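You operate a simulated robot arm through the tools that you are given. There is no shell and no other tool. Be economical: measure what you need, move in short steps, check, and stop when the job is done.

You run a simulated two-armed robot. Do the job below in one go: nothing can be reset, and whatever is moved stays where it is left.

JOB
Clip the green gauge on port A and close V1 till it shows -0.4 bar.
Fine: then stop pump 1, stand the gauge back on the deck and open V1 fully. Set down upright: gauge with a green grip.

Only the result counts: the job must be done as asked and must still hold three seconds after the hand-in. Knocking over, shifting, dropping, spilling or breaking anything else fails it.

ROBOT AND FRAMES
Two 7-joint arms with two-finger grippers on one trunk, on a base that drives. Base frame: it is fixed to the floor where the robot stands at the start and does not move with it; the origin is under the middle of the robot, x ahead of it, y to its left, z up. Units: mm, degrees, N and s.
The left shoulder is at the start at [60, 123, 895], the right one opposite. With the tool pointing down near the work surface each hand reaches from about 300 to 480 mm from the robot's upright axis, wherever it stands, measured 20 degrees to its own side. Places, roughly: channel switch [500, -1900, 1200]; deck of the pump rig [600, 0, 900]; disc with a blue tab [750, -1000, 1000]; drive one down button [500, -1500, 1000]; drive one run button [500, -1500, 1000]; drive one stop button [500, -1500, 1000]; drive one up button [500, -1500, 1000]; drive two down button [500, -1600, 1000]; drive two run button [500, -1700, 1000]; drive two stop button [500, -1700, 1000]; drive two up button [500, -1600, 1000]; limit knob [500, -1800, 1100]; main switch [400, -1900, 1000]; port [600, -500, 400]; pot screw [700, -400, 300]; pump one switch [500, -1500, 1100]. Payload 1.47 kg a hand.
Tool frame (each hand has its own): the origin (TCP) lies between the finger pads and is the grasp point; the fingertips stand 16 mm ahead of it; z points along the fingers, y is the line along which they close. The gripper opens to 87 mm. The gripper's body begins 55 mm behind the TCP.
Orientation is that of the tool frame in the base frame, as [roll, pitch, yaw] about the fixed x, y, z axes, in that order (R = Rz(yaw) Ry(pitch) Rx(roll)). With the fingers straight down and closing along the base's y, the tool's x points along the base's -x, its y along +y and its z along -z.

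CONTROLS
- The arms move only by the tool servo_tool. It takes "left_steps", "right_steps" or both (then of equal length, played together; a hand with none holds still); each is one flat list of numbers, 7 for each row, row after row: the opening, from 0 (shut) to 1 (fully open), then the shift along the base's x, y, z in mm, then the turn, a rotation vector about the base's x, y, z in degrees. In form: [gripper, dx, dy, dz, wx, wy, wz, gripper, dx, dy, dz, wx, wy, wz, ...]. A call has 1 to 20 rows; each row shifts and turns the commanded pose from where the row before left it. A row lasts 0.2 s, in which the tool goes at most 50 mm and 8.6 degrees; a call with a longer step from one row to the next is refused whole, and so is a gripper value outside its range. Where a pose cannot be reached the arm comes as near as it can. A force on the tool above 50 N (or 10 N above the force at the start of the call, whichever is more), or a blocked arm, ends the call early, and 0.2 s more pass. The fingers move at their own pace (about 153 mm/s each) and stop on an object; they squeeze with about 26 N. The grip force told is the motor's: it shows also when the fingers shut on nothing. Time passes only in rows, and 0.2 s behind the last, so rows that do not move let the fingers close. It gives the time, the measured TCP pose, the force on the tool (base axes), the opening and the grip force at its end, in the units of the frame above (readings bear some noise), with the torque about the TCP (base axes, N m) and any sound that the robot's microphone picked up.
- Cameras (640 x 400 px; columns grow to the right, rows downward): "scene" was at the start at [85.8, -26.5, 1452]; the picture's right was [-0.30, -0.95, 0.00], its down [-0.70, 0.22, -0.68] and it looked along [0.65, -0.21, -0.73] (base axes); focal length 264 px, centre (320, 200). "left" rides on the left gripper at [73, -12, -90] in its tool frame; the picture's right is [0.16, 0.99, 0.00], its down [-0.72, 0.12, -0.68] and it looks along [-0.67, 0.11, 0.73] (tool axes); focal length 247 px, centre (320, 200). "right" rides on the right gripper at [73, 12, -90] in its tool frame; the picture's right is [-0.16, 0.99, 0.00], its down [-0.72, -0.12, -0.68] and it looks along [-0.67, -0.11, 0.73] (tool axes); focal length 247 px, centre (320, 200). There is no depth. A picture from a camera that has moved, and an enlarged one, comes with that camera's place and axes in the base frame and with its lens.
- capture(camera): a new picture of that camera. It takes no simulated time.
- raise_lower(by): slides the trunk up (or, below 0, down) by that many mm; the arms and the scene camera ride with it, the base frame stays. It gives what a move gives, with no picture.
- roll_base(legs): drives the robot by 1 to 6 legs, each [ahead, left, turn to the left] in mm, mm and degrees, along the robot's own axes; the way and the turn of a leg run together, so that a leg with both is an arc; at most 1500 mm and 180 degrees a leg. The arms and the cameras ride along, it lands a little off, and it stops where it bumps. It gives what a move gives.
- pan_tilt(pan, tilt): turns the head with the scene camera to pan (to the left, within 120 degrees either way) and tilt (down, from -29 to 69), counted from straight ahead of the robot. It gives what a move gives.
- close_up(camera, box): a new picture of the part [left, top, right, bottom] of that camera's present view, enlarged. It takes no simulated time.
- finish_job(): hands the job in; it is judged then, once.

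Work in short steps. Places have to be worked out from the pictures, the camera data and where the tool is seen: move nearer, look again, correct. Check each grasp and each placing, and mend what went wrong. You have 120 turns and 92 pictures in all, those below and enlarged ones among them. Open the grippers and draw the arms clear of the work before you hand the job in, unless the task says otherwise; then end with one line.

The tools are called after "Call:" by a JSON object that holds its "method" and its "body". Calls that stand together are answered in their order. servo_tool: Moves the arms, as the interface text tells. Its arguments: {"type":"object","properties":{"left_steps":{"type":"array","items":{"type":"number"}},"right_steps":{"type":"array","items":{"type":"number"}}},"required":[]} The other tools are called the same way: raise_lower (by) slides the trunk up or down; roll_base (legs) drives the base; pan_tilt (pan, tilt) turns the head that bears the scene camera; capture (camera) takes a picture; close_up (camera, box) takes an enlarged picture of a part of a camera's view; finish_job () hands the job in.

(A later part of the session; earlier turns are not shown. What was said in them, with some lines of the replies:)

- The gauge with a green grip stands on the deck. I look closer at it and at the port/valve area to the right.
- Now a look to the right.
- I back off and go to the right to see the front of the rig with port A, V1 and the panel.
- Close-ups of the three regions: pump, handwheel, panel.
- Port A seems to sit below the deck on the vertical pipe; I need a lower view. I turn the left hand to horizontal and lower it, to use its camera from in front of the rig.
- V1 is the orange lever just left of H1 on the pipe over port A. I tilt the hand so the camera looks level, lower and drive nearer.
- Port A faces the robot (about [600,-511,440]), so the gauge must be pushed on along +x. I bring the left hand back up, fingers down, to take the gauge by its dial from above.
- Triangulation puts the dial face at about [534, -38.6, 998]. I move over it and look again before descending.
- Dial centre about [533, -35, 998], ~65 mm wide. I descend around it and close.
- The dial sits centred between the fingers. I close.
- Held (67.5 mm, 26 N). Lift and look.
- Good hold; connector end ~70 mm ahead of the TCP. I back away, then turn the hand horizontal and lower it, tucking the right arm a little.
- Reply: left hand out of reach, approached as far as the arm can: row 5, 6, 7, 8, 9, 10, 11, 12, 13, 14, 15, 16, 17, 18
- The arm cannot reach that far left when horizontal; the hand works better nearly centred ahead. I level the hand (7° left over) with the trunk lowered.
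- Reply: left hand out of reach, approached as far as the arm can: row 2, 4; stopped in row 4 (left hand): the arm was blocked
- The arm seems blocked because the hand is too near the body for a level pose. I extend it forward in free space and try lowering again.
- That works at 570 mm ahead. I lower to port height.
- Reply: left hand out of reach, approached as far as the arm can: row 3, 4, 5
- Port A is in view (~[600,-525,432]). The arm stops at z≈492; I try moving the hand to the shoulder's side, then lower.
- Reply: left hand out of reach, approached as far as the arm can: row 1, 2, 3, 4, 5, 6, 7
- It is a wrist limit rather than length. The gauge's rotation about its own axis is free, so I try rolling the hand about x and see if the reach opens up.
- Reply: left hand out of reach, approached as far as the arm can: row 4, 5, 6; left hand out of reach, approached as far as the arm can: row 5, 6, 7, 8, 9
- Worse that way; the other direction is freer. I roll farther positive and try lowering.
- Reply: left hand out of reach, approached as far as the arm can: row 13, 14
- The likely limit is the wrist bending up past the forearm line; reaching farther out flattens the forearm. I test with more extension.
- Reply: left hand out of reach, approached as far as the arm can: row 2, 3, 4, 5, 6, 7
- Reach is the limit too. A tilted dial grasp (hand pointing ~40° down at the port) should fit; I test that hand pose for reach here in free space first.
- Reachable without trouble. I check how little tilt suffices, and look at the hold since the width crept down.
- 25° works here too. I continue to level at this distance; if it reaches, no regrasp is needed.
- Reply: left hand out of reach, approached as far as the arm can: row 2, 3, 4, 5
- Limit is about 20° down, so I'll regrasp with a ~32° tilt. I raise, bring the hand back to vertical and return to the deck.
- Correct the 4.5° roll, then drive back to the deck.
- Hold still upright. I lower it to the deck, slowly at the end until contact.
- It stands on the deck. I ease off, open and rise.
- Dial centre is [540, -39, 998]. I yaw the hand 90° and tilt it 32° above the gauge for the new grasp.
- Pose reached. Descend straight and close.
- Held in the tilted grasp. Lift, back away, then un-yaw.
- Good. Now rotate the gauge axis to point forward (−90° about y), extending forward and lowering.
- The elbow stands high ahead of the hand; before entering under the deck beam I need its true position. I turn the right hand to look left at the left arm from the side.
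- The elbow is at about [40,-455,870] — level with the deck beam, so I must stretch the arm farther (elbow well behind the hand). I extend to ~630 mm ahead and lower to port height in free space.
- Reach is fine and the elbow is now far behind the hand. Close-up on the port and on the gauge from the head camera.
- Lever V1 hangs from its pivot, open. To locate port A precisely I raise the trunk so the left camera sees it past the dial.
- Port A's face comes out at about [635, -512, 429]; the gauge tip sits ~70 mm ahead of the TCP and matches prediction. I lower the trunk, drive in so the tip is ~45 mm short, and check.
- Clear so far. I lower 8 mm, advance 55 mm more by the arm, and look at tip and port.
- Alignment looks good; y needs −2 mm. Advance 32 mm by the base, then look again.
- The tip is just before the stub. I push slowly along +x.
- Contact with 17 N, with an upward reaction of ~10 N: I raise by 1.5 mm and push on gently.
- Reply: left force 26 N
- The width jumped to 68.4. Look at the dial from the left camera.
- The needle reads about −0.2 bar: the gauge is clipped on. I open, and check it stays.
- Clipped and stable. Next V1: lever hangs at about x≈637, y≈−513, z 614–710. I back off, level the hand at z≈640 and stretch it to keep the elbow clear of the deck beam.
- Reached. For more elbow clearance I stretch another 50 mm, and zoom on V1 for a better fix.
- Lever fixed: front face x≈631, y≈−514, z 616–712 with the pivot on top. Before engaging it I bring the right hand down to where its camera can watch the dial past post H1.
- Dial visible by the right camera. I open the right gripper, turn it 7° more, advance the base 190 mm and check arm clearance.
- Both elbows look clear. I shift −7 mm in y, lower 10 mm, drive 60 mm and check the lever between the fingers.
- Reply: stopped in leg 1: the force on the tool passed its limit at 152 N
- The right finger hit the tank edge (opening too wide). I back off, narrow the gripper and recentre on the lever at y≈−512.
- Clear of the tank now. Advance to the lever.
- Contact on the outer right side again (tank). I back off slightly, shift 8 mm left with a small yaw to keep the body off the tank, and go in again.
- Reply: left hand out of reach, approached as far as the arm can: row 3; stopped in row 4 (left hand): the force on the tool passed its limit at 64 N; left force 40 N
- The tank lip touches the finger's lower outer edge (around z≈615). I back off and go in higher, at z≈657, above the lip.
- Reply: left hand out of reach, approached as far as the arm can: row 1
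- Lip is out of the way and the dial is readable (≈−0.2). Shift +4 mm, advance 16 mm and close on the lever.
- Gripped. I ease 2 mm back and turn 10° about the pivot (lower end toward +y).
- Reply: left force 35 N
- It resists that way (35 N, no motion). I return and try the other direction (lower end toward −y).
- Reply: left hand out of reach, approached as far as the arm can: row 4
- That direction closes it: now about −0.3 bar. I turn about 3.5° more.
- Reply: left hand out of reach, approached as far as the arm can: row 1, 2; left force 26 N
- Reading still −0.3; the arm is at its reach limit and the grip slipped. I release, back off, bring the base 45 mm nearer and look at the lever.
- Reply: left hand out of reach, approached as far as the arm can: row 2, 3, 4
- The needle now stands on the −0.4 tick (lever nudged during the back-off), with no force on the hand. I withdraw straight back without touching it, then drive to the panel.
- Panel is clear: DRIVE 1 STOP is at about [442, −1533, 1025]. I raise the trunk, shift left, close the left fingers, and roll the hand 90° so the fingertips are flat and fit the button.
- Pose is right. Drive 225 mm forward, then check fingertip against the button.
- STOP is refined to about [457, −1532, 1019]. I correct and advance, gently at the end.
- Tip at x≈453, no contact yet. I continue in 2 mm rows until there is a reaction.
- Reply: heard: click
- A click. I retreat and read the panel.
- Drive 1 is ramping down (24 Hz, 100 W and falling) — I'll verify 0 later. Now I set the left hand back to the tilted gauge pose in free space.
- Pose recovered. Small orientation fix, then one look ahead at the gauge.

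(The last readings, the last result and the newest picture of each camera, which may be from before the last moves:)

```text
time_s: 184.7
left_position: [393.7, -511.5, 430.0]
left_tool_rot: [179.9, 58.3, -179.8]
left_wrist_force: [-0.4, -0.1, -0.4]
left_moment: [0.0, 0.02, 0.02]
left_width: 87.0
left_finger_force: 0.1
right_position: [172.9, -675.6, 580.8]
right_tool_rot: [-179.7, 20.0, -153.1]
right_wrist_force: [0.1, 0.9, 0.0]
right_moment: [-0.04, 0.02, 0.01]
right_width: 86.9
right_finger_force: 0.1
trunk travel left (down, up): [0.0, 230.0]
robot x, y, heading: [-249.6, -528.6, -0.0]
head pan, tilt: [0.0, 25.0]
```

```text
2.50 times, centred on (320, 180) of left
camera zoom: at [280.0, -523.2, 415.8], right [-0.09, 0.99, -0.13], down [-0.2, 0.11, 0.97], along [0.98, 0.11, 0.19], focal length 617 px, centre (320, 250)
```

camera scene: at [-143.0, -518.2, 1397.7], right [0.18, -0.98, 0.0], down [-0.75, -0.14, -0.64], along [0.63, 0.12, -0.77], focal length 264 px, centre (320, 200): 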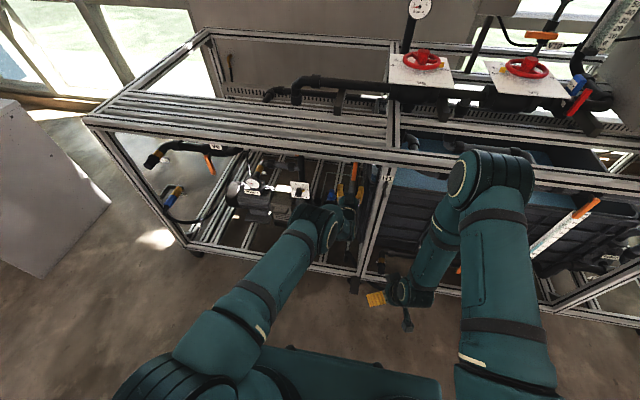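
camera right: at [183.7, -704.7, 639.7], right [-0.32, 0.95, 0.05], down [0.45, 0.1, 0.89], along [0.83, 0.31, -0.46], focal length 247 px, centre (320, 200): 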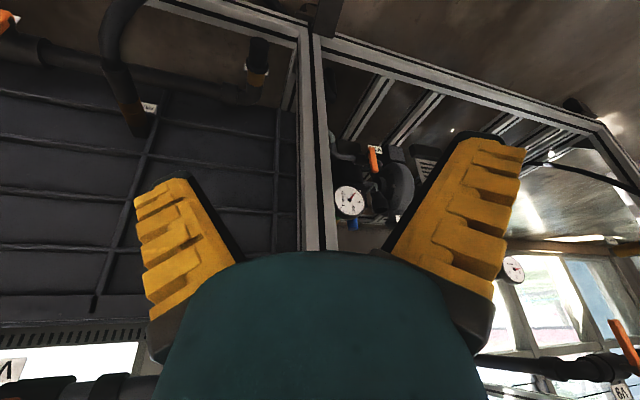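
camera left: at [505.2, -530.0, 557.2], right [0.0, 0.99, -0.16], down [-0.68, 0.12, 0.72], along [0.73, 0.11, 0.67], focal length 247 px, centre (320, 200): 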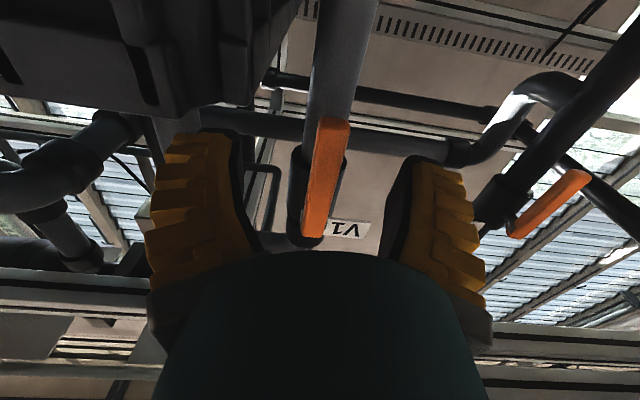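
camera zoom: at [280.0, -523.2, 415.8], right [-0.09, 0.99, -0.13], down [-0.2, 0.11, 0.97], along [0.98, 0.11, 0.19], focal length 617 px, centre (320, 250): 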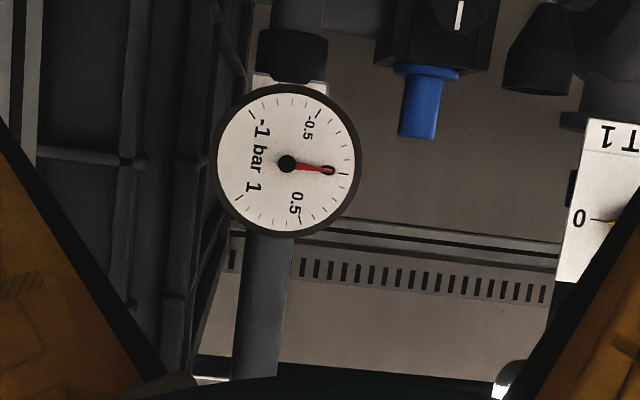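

Gauge reads 0: pump 1 is stopped. The dial is where expected; I drive in 160 mm.

Call:
{"method": "roll_base", "body": {"legs": [[160, 0, 0]]}}

```text
time_s: 186.1
left_position: [551.2, -510.9, 429.7]
left_tool_rot: [179.9, 58.3, -179.7]
left_wrist_force: [-0.4, -0.6, 0.0]
left_moment: [0.0, 0.01, -0.02]
left_width: 87.0
left_finger_force: 0.1
right_position: [329.7, -674.4, 580.3]
right_tool_rot: [-179.8, 19.9, -153.0]
right_wrist_force: [0.0, 0.3, -0.1]
right_moment: [-0.01, 0.01, 0.01]
right_width: 87.0
right_finger_force: 0.1
trunk travel left (down, up): [0.0, 230.0]
robot x, y, heading: [-93.1, -528.1, 0.0]
head pan, tilt: [0.0, 25.0]
```

Now the last 18 mm by the arm and close on the dial.

Call:
{"method": "servo_tool", "body": {"left_steps": [1, 6, -0.8, 0, 0, 0, 0, 1, 6, 0, 0, 0, 0, 0, 1, 6, 0, 0, 0, 0, 0, 1, 0, 0, 0, 0, 0, 0, 0, 0, 0, 0, 0, 0, 0, 0, 0, 0, 0, 0, 0, 0, 0, 0, 0, 0, 0, 0, 0]}}

```text
time_s: 187.7
left_position: [568.7, -511.5, 430.1]
left_tool_rot: [-180.0, 58.5, -179.8]
left_wrist_force: [-1.2, 0.5, -0.9]
left_moment: [-0.08, -0.09, 0.25]
left_width: 70.3
left_finger_force: 26.0
right_position: [330.7, -674.5, 580.9]
right_tool_rot: [-179.8, 20.0, -153.1]
right_wrist_force: [0.1, 0.9, 0.2]
right_moment: [0.01, 0.0, 0.0]
right_width: 86.8
right_finger_force: 0.0
trunk travel left (down, up): [0.0, 230.0]
robot x, y, heading: [-93.3, -531.2, 0.1]
head pan, tilt: [0.0, 25.0]
```

Gripped (70 mm). I pull straight back in small steps.

Call:
{"method": "servo_tool", "body": {"left_steps": [0, -4, 0, 0, 0, 0, 0, 0, -4, 0, 0, 0, 0, 0, 0, -4, 0, 0, 0, 0, 0, 0, -4, 0, 0, 0, 0, 0, 0, -4, 0, 0, 0, 0, 0, 0, -4, 0, 0, 0, 0, 0]}}

```text
time_s: 189.1
left_position: [544.0, -510.9, 428.9]
left_tool_rot: [179.9, 58.4, -179.8]
left_wrist_force: [0.1, 0.2, 0.0]
left_moment: [0.01, -0.01, 0.0]
left_width: 69.2
left_finger_force: 25.8
right_position: [330.5, -674.7, 580.7]
right_tool_rot: [-179.7, 19.9, -153.1]
right_wrist_force: [0.6, -0.2, 0.1]
right_moment: [-0.01, 0.0, 0.02]
right_width: 86.9
right_finger_force: 0.0
trunk travel left (down, up): [0.0, 230.0]
robot x, y, heading: [-91.5, -529.1, 0.2]
head pan, tilt: [0.0, 25.0]
```

Look whether the gauge came along.

Call:
{"method": "close_up", "body": {"camera": "left", "box": [200, 60, 440, 260]}}

```text
2.00 times, centred on (320, 160) of left
camera zoom: at [430.3, -524.0, 415.3], right [-0.09, 0.99, -0.13], down [-0.2, 0.11, 0.97], along [0.98, 0.11, 0.19], focal length 494 px, centre (320, 280)
```

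zoom: 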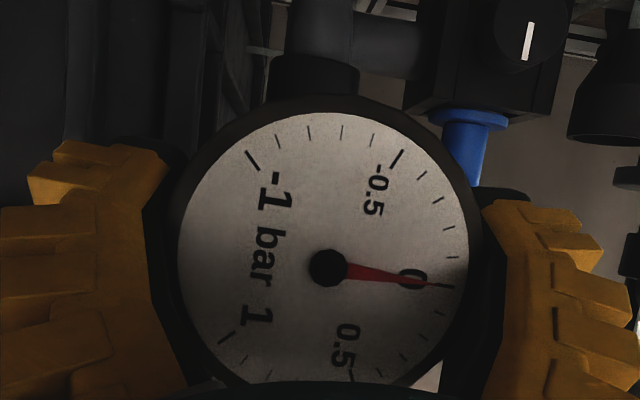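

Dial size shows the gauge came off with the hand. Drive back and raise a bit, then inspect it with the head camera.

Call:
{"method": "roll_base", "body": {"legs": [[-340, 0, 0]]}}

Call:
{"method": "raise_lower", "body": {"by": 50}}

Call:
{"method": "pan_tilt", "body": {"pan": 10, "tilt": 50}}

Call:
{"method": "servo_tool", "body": {"left_steps": [0, -12, 0, 9, 0, 0, 0, 0, -12, 0, 9, 0, 0, 0, 0, -12, 0, 9, 0, 0, 0, 0, -12, 0, 9, 0, 0, 0, 0, -12, 0, 9, 0, 0, 0, 0, -12, 0, 9, 0, 0, 0, 0, -12, 0, 9, 0, 0, 0, 0, -12, 0, 9, 0, 0, 0, 0, -12, 0, 9, 0, 0, 0, 0, -12, 0, 9, 0, 0, 0]}}

Call:
{"method": "servo_tool", "body": {"left_steps": [0, -6, 1, 20, 0, 0, 0, 0, -6, 1, 20, 0, 0, 0, 0, -6, 1, 30, 0, 0, 0, 0, -6, 1, 30, 0, 0, 0, 0, -6, 1, 30, 0, 0, 0, 0, -6, 1, 30, 0, 0, 0, 0, -6, 1, 30, 0, 0, 0, 0, -6, 1, 30, 0, 0, 0, 0, -6, 1, 30, 0, 0, 0, 0, -6, 1, 30, 0, 8, 0, 0, -6, 1, 30, 0, 8.2, 0, 0, -6, 1, 30, 0, 8.2, 0, 0, -6, 1, 30, 0, 8.2, 0, 0, -6, 1, 30, 0, 8.2, 0, 0, -6, 1, 30, 0, 8.2, 0, 0, -6, 1, 30, 0, 8.2, 0, 0, -6, 1, 30, 0, 8.2, 0, 0, -6, 1, 30, 0, 8.2, 0, 0, -6, 1, 30, 0, 8.2, 0, 0, -6, 1, 30, 0, 8.2, 0]}}

Call:
{"method": "close_up", "body": {"camera": "scene", "box": [240, 90, 440, 250]}}

```text
time_s: 191.4
left_position: [199.4, -508.5, 430.0]
left_tool_rot: [179.9, 58.4, -179.6]
left_wrist_force: [-0.5, -0.3, 0.0]
left_moment: [0.03, 0.01, -0.03]
left_width: 69.1
left_finger_force: 25.7
right_position: [-13.8, -673.1, 581.3]
right_tool_rot: [-179.8, 20.0, -152.8]
right_wrist_force: [-0.1, 0.4, -0.9]
right_moment: [0.0, 0.01, 0.0]
right_width: 87.0
right_finger_force: 0.1
trunk travel left (down, up): [0.0, 230.0]
robot x, y, heading: [-437.8, -530.3, 0.2]
head pan, tilt: [0.0, 25.0]
```

```text
time_s: 192.3
left_position: [199.5, -510.0, 479.6]
left_tool_rot: [179.9, 58.3, -179.7]
left_wrist_force: [-0.2, -0.4, -1.0]
left_moment: [-0.01, -0.03, 0.02]
left_width: 68.5
left_finger_force: 26.4
right_position: [-13.6, -674.5, 630.0]
right_tool_rot: [-179.8, 20.0, -152.8]
right_wrist_force: [-0.3, -0.4, -0.7]
right_moment: [0.02, 0.03, 0.04]
right_width: 87.0
right_finger_force: 0.0
trunk travel left (down, up): [-50.0, 180.0]
robot x, y, heading: [-436.7, -531.9, 0.0]
head pan, tilt: [0.0, 25.0]
```

```text
time_s: 193.2
left_position: [200.4, -509.2, 479.3]
left_tool_rot: [180.0, 58.5, -179.6]
left_wrist_force: [0.0, -0.3, -1.6]
left_moment: [0.01, 0.0, 0.02]
left_width: 68.6
left_finger_force: 25.8
right_position: [-13.3, -674.4, 630.3]
right_tool_rot: [-179.8, 19.9, -152.8]
right_wrist_force: [0.0, 0.3, -0.3]
right_moment: [0.01, 0.02, 0.02]
right_width: 86.7
right_finger_force: 0.1
trunk travel left (down, up): [-50.0, 180.0]
robot x, y, heading: [-437.0, -529.9, 0.3]
head pan, tilt: [10.0, 50.0]
```

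```text
time_s: 195.4
left_position: [81.2, -508.7, 569.7]
left_tool_rot: [180.0, 58.3, -179.5]
left_wrist_force: [-0.2, -0.3, -1.5]
left_moment: [0.02, 0.03, 0.03]
left_width: 68.7
left_finger_force: 25.7
right_position: [-14.9, -673.2, 630.9]
right_tool_rot: [-179.7, 20.0, -152.9]
right_wrist_force: [0.4, -0.2, 0.8]
right_moment: [0.0, 0.02, 0.02]
right_width: 86.9
right_finger_force: 0.0
trunk travel left (down, up): [-50.0, 180.0]
robot x, y, heading: [-435.2, -529.6, 0.0]
head pan, tilt: [10.0, 50.0]
```

```text
time_s: 199.6
left_position: [-39.6, -490.5, 1150.6]
left_tool_rot: [179.4, -31.8, -179.8]
left_wrist_force: [-0.5, -0.8, -1.4]
left_moment: [-0.01, -0.01, 0.02]
left_width: 67.9
left_finger_force: 25.9
right_position: [-12.9, -673.2, 630.5]
right_tool_rot: [-179.8, 20.0, -152.9]
right_wrist_force: [0.2, 0.1, -0.5]
right_moment: [0.0, -0.01, 0.01]
right_width: 87.3
right_finger_force: 0.1
trunk travel left (down, up): [-50.0, 180.0]
robot x, y, heading: [-439.8, -532.3, 0.3]
head pan, tilt: [10.0, 50.0]
```

```text
2.50 times, centred on (340, 170) of scene
camera zoom: at [-351.4, -519.7, 1447.7], right [0.18, -0.98, 0.0], down [-0.75, -0.14, -0.64], along [0.63, 0.11, -0.77], focal length 661 px, centre (270, 275)
```

zoom: 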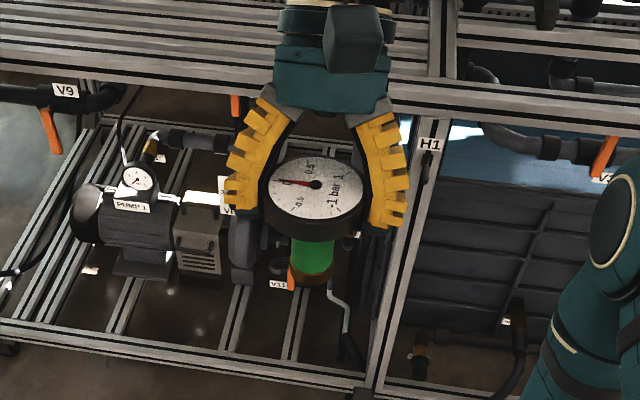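

The gauge hangs upright. I yaw the left hand +90° again and at the same time lift the right hand clear of the rig.

Call:
{"method": "servo_tool", "body": {"left_steps": [0, 6, 5, 0, 0, 0, 8.2, 0, 6, 5, 0, 0, 0, 8.2, 0, 6, 5, 0, 0, 0, 8.2, 0, 6, 5, 0, 0, 0, 8.2, 0, 6, 5, 0, 0, 0, 8.2, 0, 6, 5, 0, 0, 0, 8.2, 0, 6, 5, 0, 0, 0, 8.2, 0, 6, 5, 0, 0, 0, 8.2, 0, 6, 5, 0, 0, 0, 8.2, 0, 6, 5, 0, 0, 0, 8.2, 0, 6, 5, 0, 0, 0, 7.8, 0, 0, 0, 0, 0, 0, 0, 0, 0, 0, 0, 0, 0, 0, 0, 0, 0, 0, 0, 0, 0, 0, 0, 0, 0, 0, 0, 0, 0, 0, 0, 0, 0, 0, 0, 0, 0, 0, 0, 0, 0, 0, 0, 0, 0, 0, 0, 0, 0], "right_steps": [1, -5.7, -16, 31.3, 0, 0, 0, 1, -5.7, -16, 31.3, 0, 0, 0, 1, -5.7, -16, 31.3, 0, 0, 0, 1, -5.7, -16, 31.3, 0, 0, 0, 1, -5.7, -16, 31.3, 0, 0, 0, 1, -5.7, -16, 31.3, 0, 0, 0, 1, -5.7, -16, 31.3, 0, 0, 0, 1, -5.7, -16, 31.3, -2.28, 6.27, 0, 1, -5.7, -16, 31.3, -2.28, 6.27, 0, 1, -5.7, -16, 31.3, -2.28, 6.27, 0, 1, -5.7, -16, 31.3, 0, 0, 0, 1, -5.7, -16, 31.3, 0, 0, 0, 1, -5.7, -16, 31.3, 0, 0, 0, 1, -5.7, -16, 31.3, 0, 0, 0, 1, -5.7, -16, 31.3, 0, 0, 0, 1, -5.7, -16, 31.3, 0, 0, 0, 1, -5.7, -16, 31.3, 0, 0, 0, 1, -5.7, -16, 31.3, 0, 0, 0]}}

```text
time_s: 203.4
left_position: [26.2, -434.2, 1150.1]
left_tool_rot: [179.4, -31.6, -89.8]
left_wrist_force: [-0.7, 0.6, -1.2]
left_moment: [0.01, -0.02, -0.01]
left_width: 68.0
left_finger_force: 25.8
right_position: [-118.5, -961.2, 1194.7]
right_tool_rot: [177.7, 0.1, -153.2]
right_wrist_force: [0.2, 0.1, -0.5]
right_moment: [-0.04, -0.01, -0.01]
right_width: 87.1
right_finger_force: 0.0
trunk travel left (down, up): [-50.0, 180.0]
robot x, y, heading: [-438.4, -530.9, 0.2]
head pan, tilt: [10.0, 50.0]
```

Drive to the deck.

Call:
{"method": "roll_base", "body": {"legs": [[0, 395, -0.2], [514, 0, 0]]}}

Call:
{"method": "close_up", "body": {"camera": "scene", "box": [220, 100, 400, 240]}}

```text
time_s: 210.1
left_position: [538.0, -30.0, 1149.4]
left_tool_rot: [179.4, -31.6, -90.0]
left_wrist_force: [0.6, 0.7, -1.4]
left_moment: [-0.02, 0.0, -0.02]
left_width: 68.1
left_finger_force: 25.9
right_position: [396.0, -558.8, 1194.3]
right_tool_rot: [177.7, 0.1, -153.2]
right_wrist_force: [-0.1, -0.7, -0.3]
right_moment: [0.01, 0.02, 0.01]
right_width: 87.0
right_finger_force: 0.1
trunk travel left (down, up): [-50.0, 180.0]
robot x, y, heading: [76.2, -126.3, 0.2]
head pan, tilt: [10.0, 50.0]
```

```text
2.86 times, centred on (310, 170) of scene
camera zoom: at [160.7, -116.5, 1447.7], right [0.18, -0.98, 0.0], down [-0.75, -0.14, -0.64], along [0.63, 0.12, -0.77], focal length 756 px, centre (349, 286)
```

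zoom: 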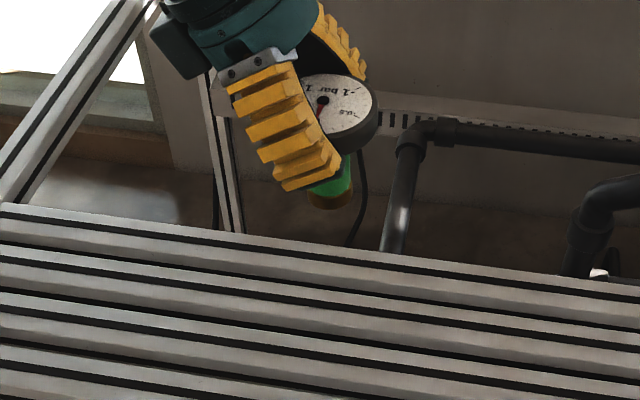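

The gauge hangs upright over the deck. Lower to near contact, then slowly.

Call:
{"method": "servo_tool", "body": {"left_steps": [0, 1, -3, -40, 0, 0, 0, 0, 1, -3, -40, 0, 0, 0, 0, 0, -3, -40, 0, 0, 0, 0, 0, 0, -25, 0, 0, 0, 0, 0, 0, -5, 0, 0, 0, 0, 0, 0, -4, 0, 0, 0, 0, 0, 0, -2, 0, 0, 0, 0, 0, 0, -2, 0, 0, 0]}}

```text
time_s: 211.8
left_position: [541.4, -39.6, 991.8]
left_tool_rot: [179.4, -31.5, -89.9]
left_wrist_force: [-0.5, 0.3, -1.2]
left_moment: [-0.02, 0.0, -0.02]
left_width: 67.8
left_finger_force: 25.9
right_position: [394.3, -557.8, 1195.8]
right_tool_rot: [177.7, 0.2, -153.2]
right_wrist_force: [-0.4, 0.2, -0.6]
right_moment: [0.02, -0.02, 0.0]
right_width: 86.9
right_finger_force: 0.0
trunk travel left (down, up): [-50.0, 180.0]
robot x, y, heading: [72.6, -128.7, 0.3]
head pan, tilt: [10.0, 50.0]
```

Call:
{"method": "servo_tool", "body": {"left_steps": [0, 0, 0, -1.5, 0, 0, 0, 0, 0, 0, -1.5, 0, 0, 0, 0, 0, 0, -1.5, 0, 0, 0, 0, 0, 0, -1.5, 0, 0, 0]}}

```text
time_s: 212.8
left_position: [539.4, -38.9, 985.7]
left_tool_rot: [179.5, -31.6, -89.9]
left_wrist_force: [-0.1, 0.4, -0.4]
left_moment: [0.04, -0.01, -0.01]
left_width: 67.7
left_finger_force: 25.9
right_position: [394.8, -558.3, 1195.1]
right_tool_rot: [177.7, 0.2, -153.2]
right_wrist_force: [0.0, 0.5, -0.3]
right_moment: [0.02, 0.0, 0.01]
right_width: 87.0
right_finger_force: 0.1
trunk travel left (down, up): [-50.0, 180.0]
robot x, y, heading: [73.0, -126.2, 0.1]
head pan, tilt: [10.0, 50.0]
```

Still free; continue down in small steps.

Call:
{"method": "servo_tool", "body": {"left_steps": [0, 0, 0, -1.5, 0, 0, 0, 0, 0, 0, -1.5, 0, 0, 0, 0, 0, 0, -1.5, 0, 0, 0]}}

Call:
{"method": "close_up", "body": {"camera": "scene", "box": [250, 130, 390, 240]}}

```text
time_s: 213.7
left_position: [540.5, -41.1, 984.1]
left_tool_rot: [179.8, -31.7, -90.1]
left_wrist_force: [3.5, -4.1, 26.8]
left_moment: [0.07, -0.03, -0.02]
left_width: 69.2
left_finger_force: 25.8
right_position: [393.8, -559.1, 1195.2]
right_tool_rot: [177.7, 0.1, -153.1]
right_wrist_force: [0.4, 0.4, 0.7]
right_moment: [0.01, 0.01, 0.01]
right_width: 87.2
right_finger_force: 0.2
trunk travel left (down, up): [-50.0, 180.0]
robot x, y, heading: [71.7, -126.7, 0.2]
head pan, tilt: [10.0, 50.0]
```

```text
3.64 times, centred on (320, 185) of scene
camera zoom: at [158.9, -117.4, 1448.0], right [0.18, -0.98, 0.0], down [-0.75, -0.14, -0.64], along [0.63, 0.12, -0.77], focal length 962 px, centre (320, 254)
```

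zoom: 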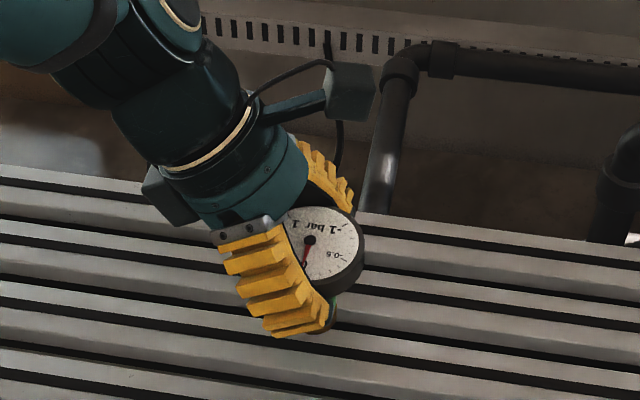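

On the deck (27 N). Ease off, open gently, and withdraw along the tool axis.

Call:
{"method": "servo_tool", "body": {"left_steps": [0, 0, 0, 1.5, 0, 0, 0, 0, 0, 0, 1, 0, 0, 0, 0.85, 0, 0, 0, 0, 0, 0, 1, 0, 0, 0, 0, 0, 0, 1, 0, 8, 13, 0, 0, 0, 1, 0, 13, 21, 0, 0, 0, 1, 0, 20, 32, 0, 0, 0, 1, 0, 20, 32, 0, 0, 0, 1, 0, 20, 32, 0, 0, 0]}}

Call:
{"method": "close_up", "body": {"camera": "scene", "box": [250, 130, 390, 240]}}

```text
time_s: 215.7
left_position: [538.5, 43.2, 1114.0]
left_tool_rot: [179.4, -31.7, -89.9]
left_wrist_force: [-0.1, 0.2, -0.4]
left_moment: [-0.01, 0.01, 0.03]
left_width: 87.3
left_finger_force: 0.1
right_position: [393.9, -558.2, 1195.1]
right_tool_rot: [177.7, 0.2, -153.2]
right_wrist_force: [0.3, -0.7, 0.6]
right_moment: [-0.01, -0.02, -0.02]
right_width: 86.9
right_finger_force: 0.0
trunk travel left (down, up): [-50.0, 180.0]
robot x, y, heading: [73.2, -127.6, 0.6]
head pan, tilt: [10.0, 50.0]
```

```text
3.64 times, centred on (320, 185) of scene
camera zoom: at [159.5, -116.2, 1447.8], right [0.18, -0.98, 0.0], down [-0.75, -0.14, -0.64], along [0.63, 0.11, -0.77], focal length 962 px, centre (320, 254)
```

zoom: 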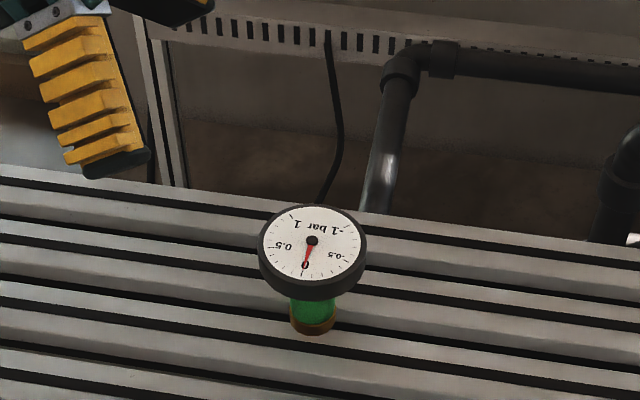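

The gauge stands upright on the deck. Last: open V1. I back off and bring the left hand to the level pose again.

Call:
{"method": "roll_base", "body": {"legs": [[-520, 0, -0.4], [0, -400, 0]]}}

Call:
{"method": "raise_lower", "body": {"by": -50}}

Call:
{"method": "servo_tool", "body": {"left_steps": [0.6, -6, -14, 0, 0, 0, -8.2, 0.6, -6, -14, 0, 0, 0, -8.2, 0.6, -6, -14, 0, 0, 0, -8.2, 0.6, -6, -14, 0, 0, 0, -8.2, 0.6, -6, -14, 0, 0, 0, -8.2, 0.6, -6, -14, 0, 0, 0, -8.2, 0.6, -6, -14, 0, 0, 0, -8.2, 0.6, -6, -14, 0, 0, 0, -8.2, 0.6, -6, -14, 0, 0, 0, -8.2, 0.6, -6, -14, 0, 0, 0, -8.2, 0.6, -6, -14, 0, 0, 0, -8]}}

Call:
{"method": "servo_tool", "body": {"left_steps": [0.6, 6, -1, -25, 0, -8.2, 0, 0.6, 6, -1, -25, 0, -8.2, 0, 0.6, 6, -1, -25, 0, -8.2, 0, 0.6, 6, -1, -25, 0, -8.2, 0, 0.6, 6, -1, -25, 0, -8.2, 0, 0.6, 6, -1, -25, 0, -8.2, 0, 0.6, 6, -1, -25, 0, -8.2, 0, 0.6, 6, -1, -25, 0, -8.2, 0, 0.6, 6, -1, -25, 0, -8.2, 0, 0.6, 6, -1, -25, 0, -8.2, 0, 0.6, 6, -1, -25, 0, -8, 0, 0.6, 6, 0, -25, 0, 0, 0, 0.6, 6, 0, -25, 0, 0, 0, 0.6, 6, 0, -25, 0, 0, 0, 0.6, 6, 0, -25, 0, 0, 0, 0.6, 6, 0, -25, 0, 0, 0, 0.6, 6, 0, -25, 0, 0, 0, 0.6, 6, 0, -25, 0, 0, 0, 0.6, 6, 0, -25, 0, 0, 0, 0.6, 6, 0, -25, 0, 0, 0]}}

```text
time_s: 222.3
left_position: [31.2, -364.6, 1113.7]
left_tool_rot: [179.4, -31.6, -90.3]
left_wrist_force: [-0.5, 0.8, 0.2]
left_moment: [-0.02, -0.01, -0.04]
left_width: 86.8
left_finger_force: 0.0
right_position: [-117.6, -965.2, 1195.2]
right_tool_rot: [177.7, 0.2, -153.6]
right_wrist_force: [0.0, -0.4, 0.8]
right_moment: [0.0, 0.01, -0.02]
right_width: 87.1
right_finger_force: 0.1
trunk travel left (down, up): [-50.0, 180.0]
robot x, y, heading: [-436.3, -536.1, 0.1]
head pan, tilt: [10.0, 50.0]
```

```text
time_s: 223.2
left_position: [31.6, -363.7, 1063.9]
left_tool_rot: [179.4, -31.5, -90.3]
left_wrist_force: [-0.3, 0.6, -0.2]
left_moment: [0.0, 0.02, 0.01]
left_width: 86.9
left_finger_force: 0.0
right_position: [-116.7, -964.6, 1145.4]
right_tool_rot: [177.7, 0.2, -153.7]
right_wrist_force: [0.2, 0.3, 0.6]
right_moment: [0.01, 0.01, 0.04]
right_width: 87.0
right_finger_force: 0.0
trunk travel left (down, up): [0.0, 230.0]
robot x, y, heading: [-436.7, -530.3, -0.0]
head pan, tilt: [10.0, 50.0]
```

```text
time_s: 225.6
left_position: [-33.7, -518.8, 1065.2]
left_tool_rot: [179.4, -31.6, 179.7]
left_wrist_force: [-0.3, 0.0, 0.3]
left_moment: [0.02, -0.03, 0.01]
left_width: 57.6
left_finger_force: 4.2
right_position: [-116.7, -964.8, 1145.0]
right_tool_rot: [177.8, 0.2, -153.8]
right_wrist_force: [-0.6, -0.9, -0.2]
right_moment: [0.02, -0.01, -0.04]
right_width: 87.2
right_finger_force: 0.1
trunk travel left (down, up): [0.0, 230.0]
robot x, y, heading: [-438.7, -528.5, -0.2]
head pan, tilt: [10.0, 50.0]
```

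```text
time_s: 229.8
left_position: [85.5, -531.0, 562.5]
left_tool_rot: [178.7, 58.4, 179.5]
left_wrist_force: [0.2, 0.1, -0.1]
left_moment: [0.01, -0.02, 0.02]
left_width: 57.2
left_finger_force: 4.0
right_position: [-116.7, -964.5, 1145.1]
right_tool_rot: [177.7, 0.2, -153.8]
right_wrist_force: [-0.1, 0.2, 0.1]
right_moment: [0.01, -0.02, -0.02]
right_width: 86.9
right_finger_force: 0.0
trunk travel left (down, up): [0.0, 230.0]
robot x, y, heading: [-431.7, -532.0, -0.2]
head pan, tilt: [10.0, 50.0]
```

Call:
{"method": "servo_tool", "body": {"left_steps": [0.6, 15, 0, 0, 0, 0, 0, 0.6, 15, 0, 0, 0, 0, 0, 0.6, 15, 0, 0, 0, 0, 0, 0.6, 15, 0, 0, 0, 0, 0, 0.6, 15, 0, 0, 0, 0, 0, 0.6, 15, 0, 0, 0, 0, 0, 0.6, 15, 0, 0, 0, 0, 0, 0.6, 15, 0, 0, 0, 0, 0, 0.6, 14, 0, 11.5, 0, -4, 0, 0.6, 14, 0, 11.5, 0, -4, 0, 0.6, 14, 0, 11.5, 0, -4, 0, 0.6, 14, 0, 11.5, 0, -4, 0, 0.6, 14, 0, 11.5, 0, -4, 0, 0.6, 14, 0, 11.5, 0, -4, 0, 0.6, 14, 0, 11.5, 0, -4, 0, 0.6, 14, 0, 11.5, 0, -3.6, 0]}}

Call:
{"method": "close_up", "body": {"camera": "left", "box": [220, 0, 420, 160]}}

```text
time_s: 233.2
left_position: [317.9, -530.1, 655.3]
left_tool_rot: [83.2, 89.7, 84.1]
left_wrist_force: [-0.1, -0.4, -0.1]
left_moment: [-0.01, 0.0, 0.0]
left_width: 57.5
left_finger_force: 4.0
right_position: [-116.5, -965.0, 1145.7]
right_tool_rot: [177.6, 0.2, -153.7]
right_wrist_force: [0.5, -0.1, 0.9]
right_moment: [0.01, 0.02, 0.03]
right_width: 86.9
right_finger_force: 0.0
trunk travel left (down, up): [0.0, 230.0]
robot x, y, heading: [-430.5, -532.3, -0.3]
head pan, tilt: [10.0, 50.0]
```

```text
2.50 times, centred on (320, 80) of left
camera zoom: at [229.6, -542.9, 583.8], right [-0.01, 0.99, -0.15], down [-0.68, 0.1, 0.72], along [0.73, 0.11, 0.67], focal length 617 px, centre (320, 500)
```

zoom: 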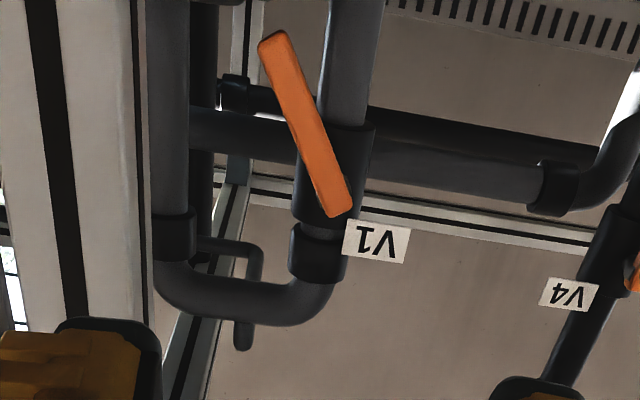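

V1's lever leans ~33° with its end at y≈−557. I set y=−539, stretch 35 mm and drive in with the lever between the fingers.

Call:
{"method": "servo_tool", "body": {"left_steps": [0.6, 9, -3, 0, 0, 0, 0, 0.6, 9, -3, 0, 0, 0, 0, 0.6, 9, -3, 0, 0, 0, 0, 0.6, 8, 0, 0, 0, 0, 0]}}

Call:
{"method": "roll_base", "body": {"legs": [[235, 0, 0.2]]}}

```text
time_s: 234.2
left_position: [353.3, -537.4, 655.3]
left_tool_rot: [90.8, 89.8, 91.5]
left_wrist_force: [-0.4, 0.9, 0.3]
left_moment: [0.02, 0.01, 0.0]
left_width: 57.3
left_finger_force: 3.7
right_position: [-117.5, -965.5, 1145.6]
right_tool_rot: [177.7, 0.2, -153.7]
right_wrist_force: [-0.6, -0.8, 0.0]
right_moment: [-0.01, -0.02, 0.0]
right_width: 86.9
right_finger_force: 0.1
trunk travel left (down, up): [0.0, 230.0]
robot x, y, heading: [-432.9, -532.7, -0.5]
head pan, tilt: [10.0, 50.0]
```

```text
time_s: 236.0
left_position: [588.0, -532.8, 653.8]
left_tool_rot: [100.1, 89.7, 101.3]
left_wrist_force: [0.2, -1.4, -0.2]
left_moment: [0.0, 0.0, -0.04]
left_width: 57.3
left_finger_force: 3.3
right_position: [119.3, -962.0, 1146.3]
right_tool_rot: [177.7, 0.1, -153.4]
right_wrist_force: [-0.1, -0.4, 0.4]
right_moment: [-0.01, -0.01, -0.01]
right_width: 86.6
right_finger_force: 0.0
trunk travel left (down, up): [0.0, 230.0]
robot x, y, heading: [-200.3, -532.0, 0.2]
head pan, tilt: [10.0, 50.0]
```

Call:
{"method": "servo_tool", "body": {"left_steps": [0.6, 0, -3, 0.7, 0, 0, 0, 0.6, 0, -3, 0.5, 0, 0, 0]}}

Call:
{"method": "roll_base", "body": {"legs": [[36, 0, 0]]}}

Call:
{"method": "close_up", "body": {"camera": "left", "box": [170, 60, 470, 260]}}

```text
time_s: 236.6
left_position: [587.8, -541.7, 656.4]
left_tool_rot: [91.9, 89.7, 93.0]
left_wrist_force: [0.0, 0.1, 0.1]
left_moment: [-0.01, 0.03, -0.02]
left_width: 57.4
left_finger_force: 4.2
right_position: [117.4, -964.0, 1145.7]
right_tool_rot: [177.7, 0.3, -153.4]
right_wrist_force: [0.2, -0.1, -0.7]
right_moment: [0.03, -0.04, -0.01]
right_width: 86.7
right_finger_force: 0.0
trunk travel left (down, up): [0.0, 230.0]
robot x, y, heading: [-201.3, -527.9, -0.0]
head pan, tilt: [10.0, 50.0]
```

```text
time_s: 237.4
left_position: [623.8, -540.2, 656.4]
left_tool_rot: [104.8, 89.7, 105.7]
left_wrist_force: [0.3, 0.5, 0.0]
left_moment: [0.01, -0.04, -0.01]
left_width: 57.4
left_finger_force: 3.8
right_position: [155.4, -964.2, 1144.3]
right_tool_rot: [177.7, 0.1, -153.4]
right_wrist_force: [0.1, 0.4, -0.3]
right_moment: [0.0, 0.03, 0.0]
right_width: 87.0
right_finger_force: 0.0
trunk travel left (down, up): [0.0, 230.0]
robot x, y, heading: [-165.1, -532.6, 0.1]
head pan, tilt: [10.0, 50.0]
```

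```text
2.00 times, centred on (320, 160) of left
camera zoom: at [534.5, -553.7, 584.2], right [-0.02, 0.99, -0.15], down [-0.68, 0.1, 0.73], along [0.73, 0.12, 0.67], focal length 494 px, centre (320, 280)
```

zoom: 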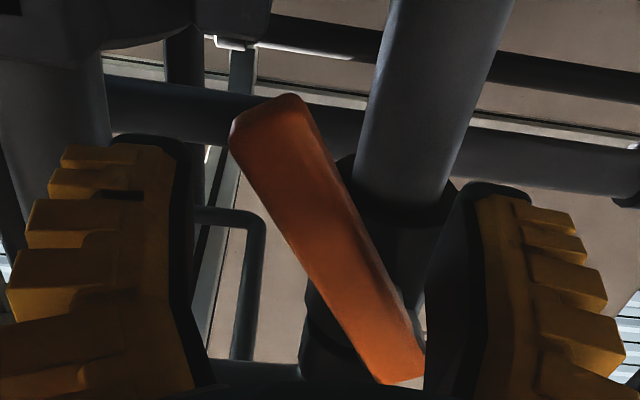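

The lever is between the fingers. I push toward +y in 5 mm steps.

Call:
{"method": "servo_tool", "body": {"left_steps": [0.6, 0, 5, 0, 0, 0, 0, 0.6, 0, 5, 0, 0, 0, 0, 0.6, 0, 5, 0, 0, 0, 0, 0.6, 0, 5, 0, 0, 0, 0, 0.6, 0, 5, 0, 0, 0, 0, 0.6, 0, 5, 0, 0, 0, 0, 0.6, 0, 5, 0, 0, 0, 0]}}

```text
time_s: 239.0
left_position: [622.7, -505.9, 657.2]
left_tool_rot: [96.5, 89.7, 97.4]
left_wrist_force: [-0.7, -0.3, -0.5]
left_moment: [0.01, -0.01, -0.05]
left_width: 57.8
left_finger_force: 3.8
right_position: [153.7, -962.7, 1144.6]
right_tool_rot: [177.7, 0.2, -153.4]
right_wrist_force: [0.1, -0.1, 0.3]
right_moment: [0.03, 0.01, -0.02]
right_width: 87.2
right_finger_force: 0.0
trunk travel left (down, up): [0.0, 230.0]
robot x, y, heading: [-163.8, -532.4, -0.1]
head pan, tilt: [10.0, 50.0]
```

Moving freely. Continue until the stop reacts.

Call:
{"method": "servo_tool", "body": {"left_steps": [0.6, 0, 4, 0, 0, 0, 0, 0.6, 0, 4, 0, 0, 0, 0, 0.6, 0, 3, 0, 0, 0, 0, 0.6, 0, 2, 0, 0, 0, 0, 0.6, 0, 2, 0, 0, 0, 0]}}

```text
time_s: 240.2
left_position: [622.6, -490.9, 657.4]
left_tool_rot: [94.0, 89.7, 95.0]
left_wrist_force: [-1.1, -0.7, 0.1]
left_moment: [-0.01, -0.04, -0.04]
left_width: 58.0
left_finger_force: 4.9
right_position: [154.1, -963.5, 1144.6]
right_tool_rot: [177.7, 0.2, -153.4]
right_wrist_force: [-0.4, 0.3, -0.2]
right_moment: [0.02, -0.04, 0.03]
right_width: 87.1
right_finger_force: 0.1
trunk travel left (down, up): [0.0, 230.0]
robot x, y, heading: [-163.0, -532.2, -0.0]
head pan, tilt: [10.0, 50.0]
```

Call:
{"method": "servo_tool", "body": {"left_steps": [0.6, 0, 2, 0, 0, 0, 0, 0.6, 0, 2, 0, 0, 0, 0, 0.6, 0, 2, 0, 0, 0, 0]}}

```text
time_s: 241.0
left_position: [622.7, -485.2, 657.5]
left_tool_rot: [89.9, 89.7, 90.9]
left_wrist_force: [-1.4, -6.3, 1.9]
left_moment: [-0.01, 0.05, -0.04]
left_width: 62.8
left_finger_force: 7.7
right_position: [153.3, -962.7, 1146.2]
right_tool_rot: [177.8, 0.2, -153.4]
right_wrist_force: [-0.2, 0.5, -0.5]
right_moment: [-0.01, -0.01, 0.02]
right_width: 87.1
right_finger_force: 0.0
trunk travel left (down, up): [0.0, 230.0]
robot x, y, heading: [-163.3, -529.0, -0.0]
head pan, tilt: [10.0, 50.0]
```

The stop reacts (finger yields). For certainty I centre, grip the lever and nudge it against the open stop.

Call:
{"method": "servo_tool", "body": {"left_steps": [0.6, 0, -8, 0, 0, 0, 0, 0.6, 0, -8, 0, 0, 0, 0, 0.6, 0, -8, 0, 0, 0, 0, 0, 0, 0, 0, 0, 0, 0, 0, 0, 0, 0, 0, 0, 0, 0, 0, 0, 0, 0, 0, 0, 0, 0, 2, 0, 0, 0, 0, 0, 0, 2, 0, 0, 0, 0]}}

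```text
time_s: 242.8
left_position: [622.6, -510.8, 656.9]
left_tool_rot: [92.1, 89.6, 92.6]
left_wrist_force: [-8.6, -29.6, 1.5]
left_moment: [0.1, 0.11, -0.31]
left_width: 10.2
left_finger_force: 30.1
right_position: [152.8, -965.9, 1144.3]
right_tool_rot: [177.6, 0.2, -153.5]
right_wrist_force: [-0.3, -0.1, -0.6]
right_moment: [-0.01, 0.02, 0.0]
right_width: 86.6
right_finger_force: 0.0
trunk travel left (down, up): [0.0, 230.0]
robot x, y, heading: [-162.9, -534.8, 0.1]
head pan, tilt: [10.0, 50.0]
```

30 N against the stop at y=−510.8, as at the start: V1 is fully open. I relax, open the fingers and back straight out.

Call:
{"method": "servo_tool", "body": {"left_steps": [0, 0, -3, 0, 0, 0, 0, 0.4, 0, 0, 0, 0, 0, 0, 0.4, 0, 0, 0, 0, 0, 0]}}

Call:
{"method": "roll_base", "body": {"legs": [[-330, 0, 0]]}}

Call:
{"method": "capture", "body": {"camera": "scene"}}

```text
time_s: 243.6
left_position: [623.6, -506.1, 657.1]
left_tool_rot: [89.3, 89.7, 90.4]
left_wrist_force: [0.3, 1.1, -0.2]
left_moment: [0.02, -0.01, -0.01]
left_width: 40.7
left_finger_force: 4.3
right_position: [155.3, -962.0, 1145.2]
right_tool_rot: [177.8, 0.1, -153.5]
right_wrist_force: [-0.4, -0.4, 0.9]
right_moment: [-0.01, 0.04, -0.02]
right_width: 86.9
right_finger_force: 0.1
trunk travel left (down, up): [0.0, 230.0]
robot x, y, heading: [-164.5, -534.7, 0.3]
head pan, tilt: [10.0, 50.0]
```

```text
time_s: 245.8
left_position: [287.8, -508.6, 657.1]
left_tool_rot: [85.9, 89.6, 86.8]
left_wrist_force: [0.6, -0.1, 0.0]
left_moment: [-0.01, 0.02, -0.01]
left_width: 40.7
left_finger_force: 4.2
right_position: [-181.1, -962.2, 1145.6]
right_tool_rot: [177.7, 0.2, -153.4]
right_wrist_force: [0.2, -0.9, -0.3]
right_moment: [-0.01, -0.04, 0.01]
right_width: 87.2
right_finger_force: 0.1
trunk travel left (down, up): [0.0, 230.0]
robot x, y, heading: [-501.0, -529.9, -0.1]
head pan, tilt: [10.0, 50.0]
```

```text
2 pictures are left
camera scene: at [-414.5, -520.7, 1397.8], right [0.17, -0.98, 0.0], down [-0.75, -0.13, -0.64], along [0.63, 0.11, -0.77], focal length 264 px, centre (320, 200)
```

scene: 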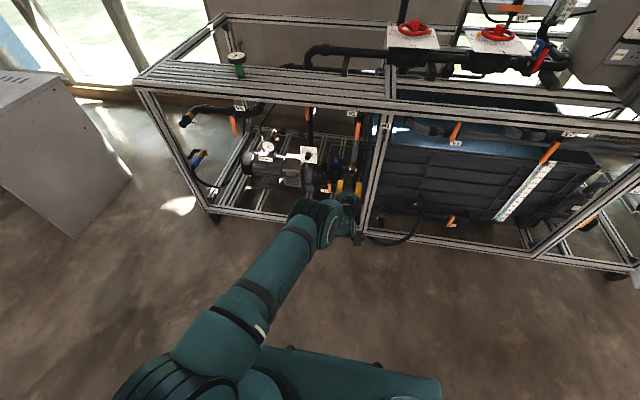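

V1's lever hangs straight and the gauge stands on the deck. I open the left gripper fully and check the panel once more.

Call:
{"method": "servo_tool", "body": {"left_steps": [1, -10, 0, 0, 0, 0, 0, 1, -10, 0, 0, 0, 0, 0]}}

Call:
{"method": "pan_tilt", "body": {"pan": -49, "tilt": 15}}

Call:
{"method": "close_up", "body": {"camera": "scene", "box": [250, 130, 410, 250]}}

```text
time_s: 246.4
left_position: [268.4, -508.0, 655.9]
left_tool_rot: [88.4, 89.6, 89.3]
left_wrist_force: [0.1, -0.4, 1.0]
left_moment: [0.01, -0.03, 0.0]
left_width: 86.8
left_finger_force: 0.1
right_position: [-182.1, -965.3, 1144.7]
right_tool_rot: [177.7, 0.2, -153.4]
right_wrist_force: [-1.4, 0.7, 0.0]
right_moment: [-0.01, -0.01, 0.03]
right_width: 87.0
right_finger_force: 0.0
trunk travel left (down, up): [0.0, 230.0]
robot x, y, heading: [-498.0, -529.2, 0.1]
head pan, tilt: [10.0, 50.0]
```

```text
time_s: 247.7
left_position: [268.5, -508.7, 655.8]
left_tool_rot: [92.3, 89.7, 93.3]
left_wrist_force: [-0.4, 0.4, -0.2]
left_moment: [0.02, -0.02, 0.04]
left_width: 86.8
left_finger_force: 0.1
right_position: [-182.0, -965.0, 1144.7]
right_tool_rot: [177.7, 0.3, -153.5]
right_wrist_force: [0.6, -1.4, 0.2]
right_moment: [-0.03, 0.02, -0.02]
right_width: 87.0
right_finger_force: 0.1
trunk travel left (down, up): [0.0, 230.0]
robot x, y, heading: [-499.5, -531.4, -0.1]
head pan, tilt: [-49.0, 15.0]
```

```text
3.33 times, centred on (330, 190) of scene
camera zoom: at [-428.3, -604.6, 1451.4], right [-0.75, -0.66, 0.0], down [-0.17, 0.2, -0.97], along [0.63, -0.73, -0.26], focal length 882 px, centre (287, 233)
```

zoom: 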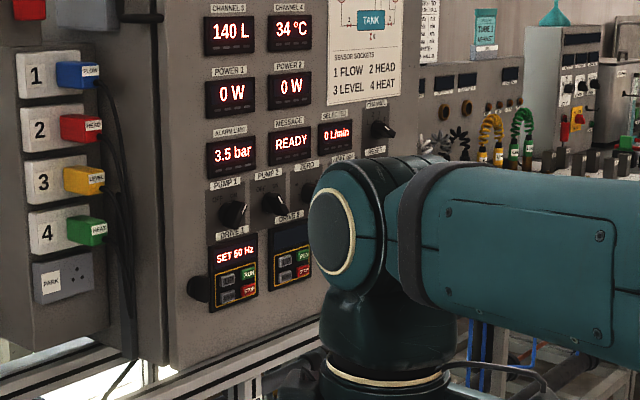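

The panel shows 0 W, READY, 0 L/min and SET 50 Hz, so pump 1 is stopped. The gauge stands on the deck, V1 is fully open and both arms are clear.

Call:
{"method": "finish_job", "body": {}}

```text
The job is handed in.
```

The green gauge was clipped on port A and V1 closed to a −0.4 bar reading; pump 1 is now stopped, the gauge stands upright on the deck, V1 is fully open again, and the job is handed in. On the way to V1 the left fingers bumped the tank edge twice (152 N and 64 N); I saw no shift or damage afterwards.
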